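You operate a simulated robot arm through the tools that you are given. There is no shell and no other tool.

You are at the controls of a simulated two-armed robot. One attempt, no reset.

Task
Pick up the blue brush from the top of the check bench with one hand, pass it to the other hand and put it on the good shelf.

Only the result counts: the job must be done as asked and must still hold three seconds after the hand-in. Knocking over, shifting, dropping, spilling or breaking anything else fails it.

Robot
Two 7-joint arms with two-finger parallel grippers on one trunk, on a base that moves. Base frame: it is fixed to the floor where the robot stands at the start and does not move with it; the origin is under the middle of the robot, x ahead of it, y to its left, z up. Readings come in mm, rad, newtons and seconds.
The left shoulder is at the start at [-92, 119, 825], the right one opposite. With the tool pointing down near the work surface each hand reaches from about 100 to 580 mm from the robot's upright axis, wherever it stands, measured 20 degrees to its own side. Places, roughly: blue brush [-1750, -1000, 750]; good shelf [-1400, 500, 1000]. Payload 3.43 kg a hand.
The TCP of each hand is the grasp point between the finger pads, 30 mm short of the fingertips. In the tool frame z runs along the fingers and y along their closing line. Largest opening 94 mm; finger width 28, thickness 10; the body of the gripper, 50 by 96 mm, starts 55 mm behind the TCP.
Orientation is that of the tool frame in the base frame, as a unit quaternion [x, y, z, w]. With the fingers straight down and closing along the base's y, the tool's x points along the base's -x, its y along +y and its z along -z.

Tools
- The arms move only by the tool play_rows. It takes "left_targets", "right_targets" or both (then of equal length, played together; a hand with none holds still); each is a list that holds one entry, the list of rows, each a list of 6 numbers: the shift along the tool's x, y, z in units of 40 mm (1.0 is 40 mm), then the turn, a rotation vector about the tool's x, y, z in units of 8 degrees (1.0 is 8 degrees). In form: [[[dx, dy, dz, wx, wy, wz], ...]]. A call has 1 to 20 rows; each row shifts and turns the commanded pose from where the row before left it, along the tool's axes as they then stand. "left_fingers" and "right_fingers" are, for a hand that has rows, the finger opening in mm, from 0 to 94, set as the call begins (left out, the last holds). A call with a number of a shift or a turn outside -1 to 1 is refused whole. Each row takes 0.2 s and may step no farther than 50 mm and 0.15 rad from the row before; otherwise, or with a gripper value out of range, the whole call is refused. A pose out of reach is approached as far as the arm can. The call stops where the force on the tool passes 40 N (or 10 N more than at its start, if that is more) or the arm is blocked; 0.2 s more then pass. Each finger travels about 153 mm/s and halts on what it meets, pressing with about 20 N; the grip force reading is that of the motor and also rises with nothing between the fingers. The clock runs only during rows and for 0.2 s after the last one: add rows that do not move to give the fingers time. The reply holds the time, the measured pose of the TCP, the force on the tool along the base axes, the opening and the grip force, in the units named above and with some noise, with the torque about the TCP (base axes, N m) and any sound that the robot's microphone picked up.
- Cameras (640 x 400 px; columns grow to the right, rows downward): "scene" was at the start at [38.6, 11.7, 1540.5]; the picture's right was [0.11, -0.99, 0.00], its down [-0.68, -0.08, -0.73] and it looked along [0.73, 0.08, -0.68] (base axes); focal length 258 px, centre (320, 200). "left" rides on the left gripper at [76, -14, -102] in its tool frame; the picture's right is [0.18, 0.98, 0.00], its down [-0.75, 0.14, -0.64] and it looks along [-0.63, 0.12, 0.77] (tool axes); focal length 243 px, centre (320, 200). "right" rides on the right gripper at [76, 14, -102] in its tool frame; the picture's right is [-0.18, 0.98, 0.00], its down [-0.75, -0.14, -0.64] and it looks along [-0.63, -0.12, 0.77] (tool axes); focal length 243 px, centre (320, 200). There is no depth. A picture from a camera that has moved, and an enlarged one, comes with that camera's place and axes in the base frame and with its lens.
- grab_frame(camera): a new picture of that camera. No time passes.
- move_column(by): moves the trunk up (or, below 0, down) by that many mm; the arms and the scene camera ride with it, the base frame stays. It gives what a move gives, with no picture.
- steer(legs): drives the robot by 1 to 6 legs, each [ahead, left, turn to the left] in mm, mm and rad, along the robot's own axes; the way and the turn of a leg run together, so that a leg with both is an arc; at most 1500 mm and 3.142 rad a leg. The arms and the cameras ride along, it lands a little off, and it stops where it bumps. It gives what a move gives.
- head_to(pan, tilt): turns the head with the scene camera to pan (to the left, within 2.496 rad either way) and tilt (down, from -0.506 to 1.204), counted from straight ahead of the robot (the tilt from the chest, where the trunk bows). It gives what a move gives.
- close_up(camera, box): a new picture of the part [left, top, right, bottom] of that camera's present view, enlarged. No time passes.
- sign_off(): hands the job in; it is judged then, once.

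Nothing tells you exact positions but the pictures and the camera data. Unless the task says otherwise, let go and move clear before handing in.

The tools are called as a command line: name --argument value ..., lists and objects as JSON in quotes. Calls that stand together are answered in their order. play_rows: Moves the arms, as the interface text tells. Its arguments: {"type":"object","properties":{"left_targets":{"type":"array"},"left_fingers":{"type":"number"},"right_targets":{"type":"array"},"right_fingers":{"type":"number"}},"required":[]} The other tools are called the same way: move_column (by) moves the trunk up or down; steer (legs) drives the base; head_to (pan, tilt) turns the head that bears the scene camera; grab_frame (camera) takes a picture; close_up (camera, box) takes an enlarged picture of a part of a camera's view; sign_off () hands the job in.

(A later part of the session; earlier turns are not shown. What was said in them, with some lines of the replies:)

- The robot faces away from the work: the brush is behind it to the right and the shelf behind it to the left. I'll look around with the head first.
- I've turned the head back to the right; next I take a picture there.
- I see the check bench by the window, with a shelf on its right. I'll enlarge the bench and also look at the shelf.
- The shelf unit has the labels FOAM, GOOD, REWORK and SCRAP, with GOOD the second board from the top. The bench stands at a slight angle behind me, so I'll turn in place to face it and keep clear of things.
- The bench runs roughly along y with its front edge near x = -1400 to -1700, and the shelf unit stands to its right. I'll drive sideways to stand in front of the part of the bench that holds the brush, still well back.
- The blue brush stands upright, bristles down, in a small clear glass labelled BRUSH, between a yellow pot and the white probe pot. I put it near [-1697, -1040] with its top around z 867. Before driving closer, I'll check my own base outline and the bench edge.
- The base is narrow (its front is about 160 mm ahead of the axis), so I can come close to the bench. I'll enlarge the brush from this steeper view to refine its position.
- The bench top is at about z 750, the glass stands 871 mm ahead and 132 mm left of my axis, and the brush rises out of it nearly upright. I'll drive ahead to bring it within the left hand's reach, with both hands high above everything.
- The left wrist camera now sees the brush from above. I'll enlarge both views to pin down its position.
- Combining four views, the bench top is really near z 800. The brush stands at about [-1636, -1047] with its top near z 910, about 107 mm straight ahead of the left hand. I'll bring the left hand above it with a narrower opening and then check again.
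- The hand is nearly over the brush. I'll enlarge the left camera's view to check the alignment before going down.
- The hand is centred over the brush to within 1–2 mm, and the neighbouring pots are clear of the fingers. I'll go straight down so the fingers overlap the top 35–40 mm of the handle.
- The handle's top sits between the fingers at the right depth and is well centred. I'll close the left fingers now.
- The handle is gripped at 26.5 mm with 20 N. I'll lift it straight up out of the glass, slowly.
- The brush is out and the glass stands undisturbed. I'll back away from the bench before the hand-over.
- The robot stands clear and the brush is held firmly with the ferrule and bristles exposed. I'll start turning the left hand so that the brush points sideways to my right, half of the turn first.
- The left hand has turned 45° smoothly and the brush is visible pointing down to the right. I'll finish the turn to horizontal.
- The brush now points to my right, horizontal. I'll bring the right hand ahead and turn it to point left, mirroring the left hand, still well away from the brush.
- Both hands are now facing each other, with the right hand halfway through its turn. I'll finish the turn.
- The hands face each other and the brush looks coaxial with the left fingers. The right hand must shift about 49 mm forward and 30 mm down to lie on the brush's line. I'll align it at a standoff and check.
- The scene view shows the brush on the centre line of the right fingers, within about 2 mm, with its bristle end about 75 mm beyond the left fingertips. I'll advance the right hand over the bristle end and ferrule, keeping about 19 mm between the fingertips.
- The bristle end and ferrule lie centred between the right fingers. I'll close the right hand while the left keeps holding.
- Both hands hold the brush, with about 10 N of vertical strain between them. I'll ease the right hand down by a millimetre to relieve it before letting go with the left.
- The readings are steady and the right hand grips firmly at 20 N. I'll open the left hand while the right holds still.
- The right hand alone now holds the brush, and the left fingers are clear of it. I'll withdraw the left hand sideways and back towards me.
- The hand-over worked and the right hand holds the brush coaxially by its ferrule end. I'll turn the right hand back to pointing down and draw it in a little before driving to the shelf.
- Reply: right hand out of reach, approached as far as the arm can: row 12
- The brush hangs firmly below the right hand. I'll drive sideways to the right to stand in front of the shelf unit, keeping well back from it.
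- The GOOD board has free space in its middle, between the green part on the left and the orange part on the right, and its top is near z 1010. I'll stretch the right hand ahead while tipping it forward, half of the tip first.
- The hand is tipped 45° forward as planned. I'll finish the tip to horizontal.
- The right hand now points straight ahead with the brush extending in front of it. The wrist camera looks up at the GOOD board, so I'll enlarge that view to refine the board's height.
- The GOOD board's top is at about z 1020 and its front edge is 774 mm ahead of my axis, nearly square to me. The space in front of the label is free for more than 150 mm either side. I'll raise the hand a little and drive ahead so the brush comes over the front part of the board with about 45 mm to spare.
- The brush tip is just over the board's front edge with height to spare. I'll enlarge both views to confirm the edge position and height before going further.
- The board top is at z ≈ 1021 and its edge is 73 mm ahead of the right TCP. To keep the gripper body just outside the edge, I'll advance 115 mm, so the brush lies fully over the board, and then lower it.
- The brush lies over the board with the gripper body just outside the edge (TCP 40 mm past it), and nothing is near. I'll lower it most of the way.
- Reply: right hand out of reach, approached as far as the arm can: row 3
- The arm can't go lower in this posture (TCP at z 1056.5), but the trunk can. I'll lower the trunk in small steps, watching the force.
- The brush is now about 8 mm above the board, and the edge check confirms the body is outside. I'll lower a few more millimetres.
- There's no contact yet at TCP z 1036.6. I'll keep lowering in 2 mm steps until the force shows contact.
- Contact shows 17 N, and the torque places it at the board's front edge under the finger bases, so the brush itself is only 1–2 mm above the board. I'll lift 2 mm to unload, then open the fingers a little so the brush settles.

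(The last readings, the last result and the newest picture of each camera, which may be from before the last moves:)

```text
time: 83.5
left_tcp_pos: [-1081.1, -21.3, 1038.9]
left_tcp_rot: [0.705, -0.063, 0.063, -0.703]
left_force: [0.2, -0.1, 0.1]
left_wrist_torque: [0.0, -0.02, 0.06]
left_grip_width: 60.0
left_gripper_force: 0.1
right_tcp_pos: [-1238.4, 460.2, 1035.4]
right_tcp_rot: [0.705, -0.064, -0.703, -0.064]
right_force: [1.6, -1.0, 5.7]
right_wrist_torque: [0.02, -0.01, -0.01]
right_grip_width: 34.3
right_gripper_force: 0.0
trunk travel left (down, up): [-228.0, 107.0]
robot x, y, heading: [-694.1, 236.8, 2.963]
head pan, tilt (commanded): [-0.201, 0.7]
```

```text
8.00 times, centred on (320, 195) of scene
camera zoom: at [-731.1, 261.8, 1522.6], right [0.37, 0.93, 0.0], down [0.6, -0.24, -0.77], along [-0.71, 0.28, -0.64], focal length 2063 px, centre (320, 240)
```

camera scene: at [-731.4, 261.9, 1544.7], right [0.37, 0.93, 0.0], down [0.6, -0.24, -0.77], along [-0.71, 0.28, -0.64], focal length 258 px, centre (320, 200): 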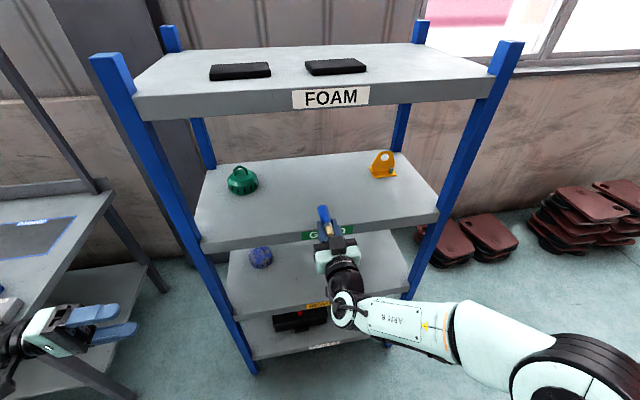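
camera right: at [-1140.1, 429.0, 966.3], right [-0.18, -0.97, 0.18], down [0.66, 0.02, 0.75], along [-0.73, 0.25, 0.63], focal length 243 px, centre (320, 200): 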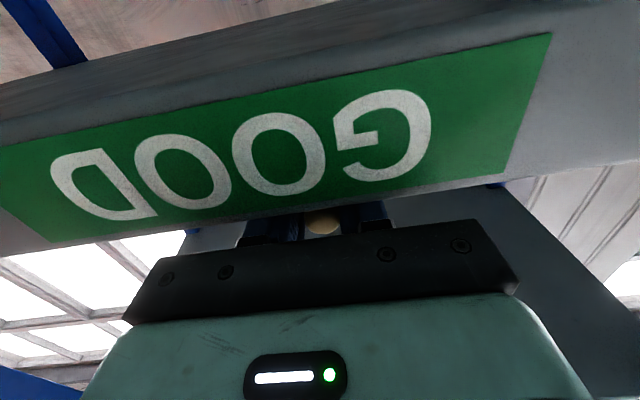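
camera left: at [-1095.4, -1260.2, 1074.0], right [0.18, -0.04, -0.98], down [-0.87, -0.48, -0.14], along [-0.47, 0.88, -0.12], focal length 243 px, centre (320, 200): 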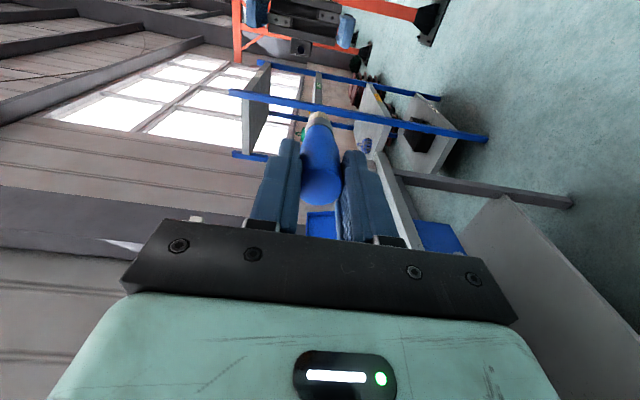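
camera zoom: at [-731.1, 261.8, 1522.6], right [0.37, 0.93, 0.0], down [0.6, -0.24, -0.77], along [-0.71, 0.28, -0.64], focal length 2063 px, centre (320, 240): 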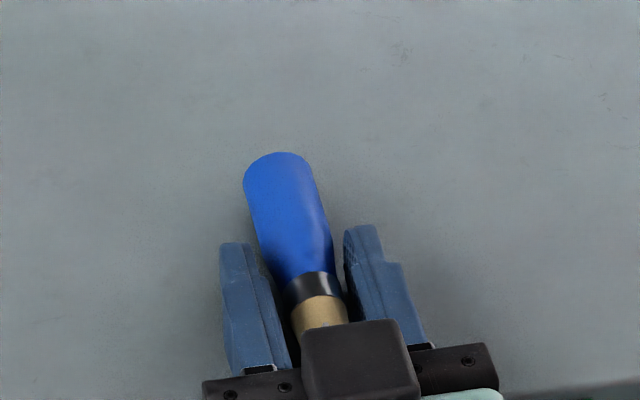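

The brush has settled on the board between the slightly opened fingers. I'll raise the hand a few millimetres, open wider and then draw straight back.

move_column --by 4

play_rows --right_targets '[[[0, 0, 0, 0, 0, 0], [0, 0, 0, 0, 0, 0], [0, 0, 0, 0, 0, 0]]]' --right_fingers 64

close_up --camera "scene" --box '[280, 170, 360, 220]'

```text
time: 84.1
left_tcp_pos: [-1080.4, -20.2, 1041.9]
left_tcp_rot: [0.705, -0.064, 0.063, -0.704]
left_force: [-0.6, 0.3, -0.5]
left_wrist_torque: [-0.04, -0.01, 0.0]
left_grip_width: 60.1
left_gripper_force: 0.1
right_tcp_pos: [-1238.4, 460.5, 1037.8]
right_tcp_rot: [0.706, -0.064, -0.703, -0.065]
right_force: [-0.5, -0.1, -0.1]
right_wrist_torque: [-0.01, -0.01, -0.02]
right_grip_width: 36.2
right_gripper_force: 0.1
trunk travel left (down, up): [-232.0, 103.0]
robot x, y, heading: [-693.0, 232.5, 2.963]
head pan, tilt (commanded): [-0.201, 0.7]
```

```text
time: 84.9
left_tcp_pos: [-1081.3, -20.6, 1041.5]
left_tcp_rot: [0.705, -0.063, 0.064, -0.704]
left_force: [0.6, 0.1, -0.3]
left_wrist_torque: [0.01, 0.02, -0.02]
left_grip_width: 59.9
left_gripper_force: 0.0
right_tcp_pos: [-1238.1, 460.5, 1038.6]
right_tcp_rot: [0.705, -0.063, -0.704, -0.063]
right_force: [0.2, -0.1, -0.1]
right_wrist_torque: [-0.01, 0.02, -0.02]
right_grip_width: 63.9
right_gripper_force: 0.0
trunk travel left (down, up): [-232.0, 103.0]
robot x, y, heading: [-698.2, 237.7, 2.956]
head pan, tilt (commanded): [-0.201, 0.7]
```

```text
8.00 times, centred on (320, 195) of scene
camera zoom: at [-731.8, 262.1, 1526.5], right [0.37, 0.93, 0.0], down [0.6, -0.24, -0.76], along [-0.71, 0.28, -0.64], focal length 2063 px, centre (320, 240)
```

zoom: 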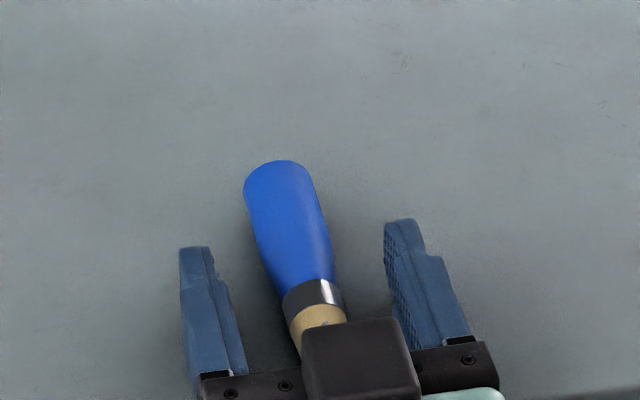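

The brush lies still on the board with both fingers well clear of it. I'll draw the right hand straight back out of the shelf.

play_rows --right_targets '[[[0, 0, -0.4, 0, 0, 0], [0, 0, -0.7, 0, 0, 0], [0, 0, -0.8, 0, 0, 0], [0, 0, -0.8, 0, 0, 0], [0, 0, -0.8, 0, 0, 0], [0, 0, 0, 0, 0, 0]]]' --right_fingers 64

close_up --camera "scene" --box '[190, 140, 450, 300]'

```text
time: 86.3
left_tcp_pos: [-1082.2, -21.0, 1041.4]
left_tcp_rot: [0.705, -0.063, 0.063, -0.704]
left_force: [0.1, -0.3, 0.2]
left_wrist_torque: [-0.01, 0.0, 0.0]
left_grip_width: 60.0
left_gripper_force: 0.1
right_tcp_pos: [-1103.0, 436.4, 1039.6]
right_tcp_rot: [0.705, -0.064, -0.703, -0.063]
right_force: [0.0, -0.1, -0.1]
right_wrist_torque: [-0.02, 0.02, 0.01]
right_grip_width: 63.9
right_gripper_force: 0.0
trunk travel left (down, up): [-232.0, 103.0]
robot x, y, heading: [-693.6, 236.4, 2.96]
head pan, tilt (commanded): [-0.201, 0.7]
```

```text
2.46 times, centred on (320, 220) of scene
camera zoom: at [-732.2, 262.3, 1526.5], right [0.37, 0.93, 0.0], down [0.6, -0.24, -0.76], along [-0.71, 0.28, -0.64], focal length 635 px, centre (320, 151)
```

zoom: 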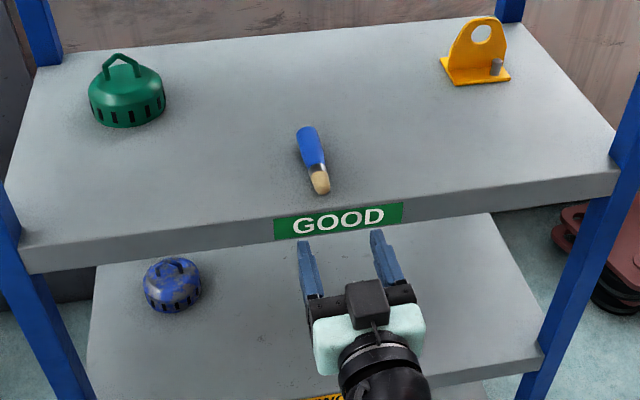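

The brush lies on the GOOD board, and the green and orange parts are untouched. I'll back the robot away and check that the brush stays at rest.

steer --legs '[[-250, 0, 0]]'

grab_frame --camera "scene"

close_up --camera "scene" --box '[220, 100, 420, 225]'

```text
time: 88.1
left_tcp_pos: [-835.6, -65.8, 1042.2]
left_tcp_rot: [0.704, -0.063, 0.063, -0.704]
left_force: [-0.6, -0.1, -0.1]
left_wrist_torque: [0.02, 0.01, 0.0]
left_grip_width: 60.2
left_gripper_force: 0.0
right_tcp_pos: [-856.8, 388.8, 1041.0]
right_tcp_rot: [0.705, -0.063, -0.703, -0.063]
right_force: [0.4, 0.3, 0.7]
right_wrist_torque: [-0.01, -0.02, -0.02]
right_grip_width: 64.0
right_gripper_force: 0.1
trunk travel left (down, up): [-232.0, 103.0]
robot x, y, heading: [-451.2, 192.4, 2.962]
head pan, tilt (commanded): [-0.201, 0.7]
```

```text
taken
camera scene: at [-486.3, 217.4, 1526.5], right [0.37, 0.93, 0.0], down [0.6, -0.24, -0.77], along [-0.71, 0.28, -0.64], focal length 258 px, centre (320, 200)
```

scene: 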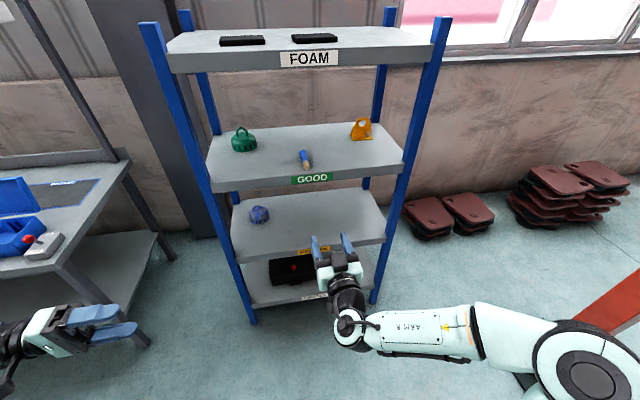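

```text
3.20 times, centred on (320, 162) of scene
camera zoom: at [-486.3, 217.4, 1526.5], right [0.37, 0.93, 0.0], down [0.6, -0.24, -0.77], along [-0.71, 0.28, -0.64], focal length 825 px, centre (320, 320)
```

zoom: 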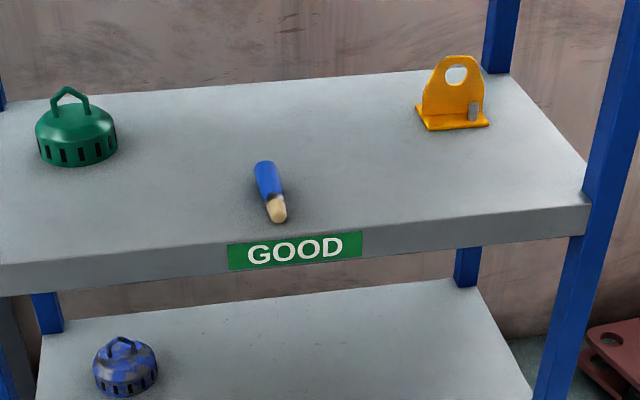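

The brush rests on the GOOD board and hasn't moved. I'll take one last look at the bench to confirm that the glass and its neighbours stand as before.

head_to --pan 0.75 --tilt 0.45

grab_frame --camera "scene"

close_up --camera "scene" --box '[220, 130, 420, 255]'

```text
time: 89.3
left_tcp_pos: [-835.0, -65.9, 1042.2]
left_tcp_rot: [0.705, -0.063, 0.063, -0.704]
left_force: [0.1, 0.9, -0.4]
left_wrist_torque: [-0.01, -0.02, 0.04]
left_grip_width: 59.8
left_gripper_force: 0.1
right_tcp_pos: [-857.5, 390.8, 1040.8]
right_tcp_rot: [-0.704, 0.063, 0.705, 0.063]
right_force: [0.1, 0.1, 0.0]
right_wrist_torque: [-0.02, 0.03, 0.0]
right_grip_width: 64.1
right_gripper_force: 0.0
trunk travel left (down, up): [-232.0, 103.0]
robot x, y, heading: [-448.5, 191.3, 2.965]
head pan, tilt (commanded): [0.75, 0.45]
```

```text
taken
camera scene: at [-485.6, 136.4, 1548.7], right [-0.54, 0.84, 0.0], down [0.37, 0.24, -0.9], along [-0.76, -0.49, -0.44], focal length 258 px, centre (320, 200)
```

scene: 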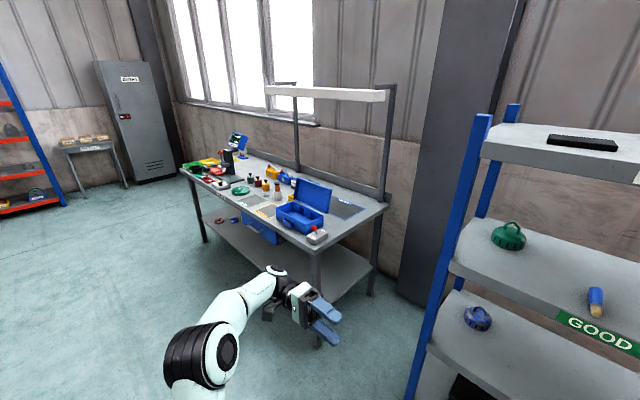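

```text
3.20 times, centred on (320, 192) of scene
camera zoom: at [-485.6, 136.4, 1548.7], right [-0.54, 0.84, 0.0], down [0.37, 0.24, -0.9], along [-0.76, -0.49, -0.44], focal length 825 px, centre (320, 224)
```

zoom: 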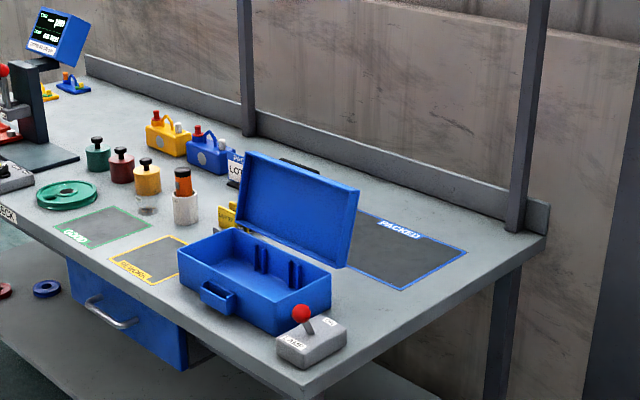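

The bench looks as it did before: the glass still stands empty beside the pots. The brush rests on the GOOD board and both hands are empty and clear, so I'm handing in the job.

sign_off

```text
The job is handed in.
```

The blue brush is lying on the good shelf, and I've handed the job in. The left hand lifted it out of its glass on the check bench and passed it to the right hand. The right hand then laid it on the GOOD board.

- **Position:** by my estimate the brush is wholly on the board, with its bristle end about 17 mm in from the front edge. It had not moved when I looked again after backing the robot away.
- **Contact with the shelf:** while I was lowering the brush, the right hand's finger bases pressed on the board's front edge with about 17 N. I lifted off before letting go, and I saw nothing shift.
- **Everything else:** in the last pictures the glass still stood where it was. The pots beside it and the green and orange parts on the shelf looked undisturbed.

Both hands were empty and clear when I handed in.
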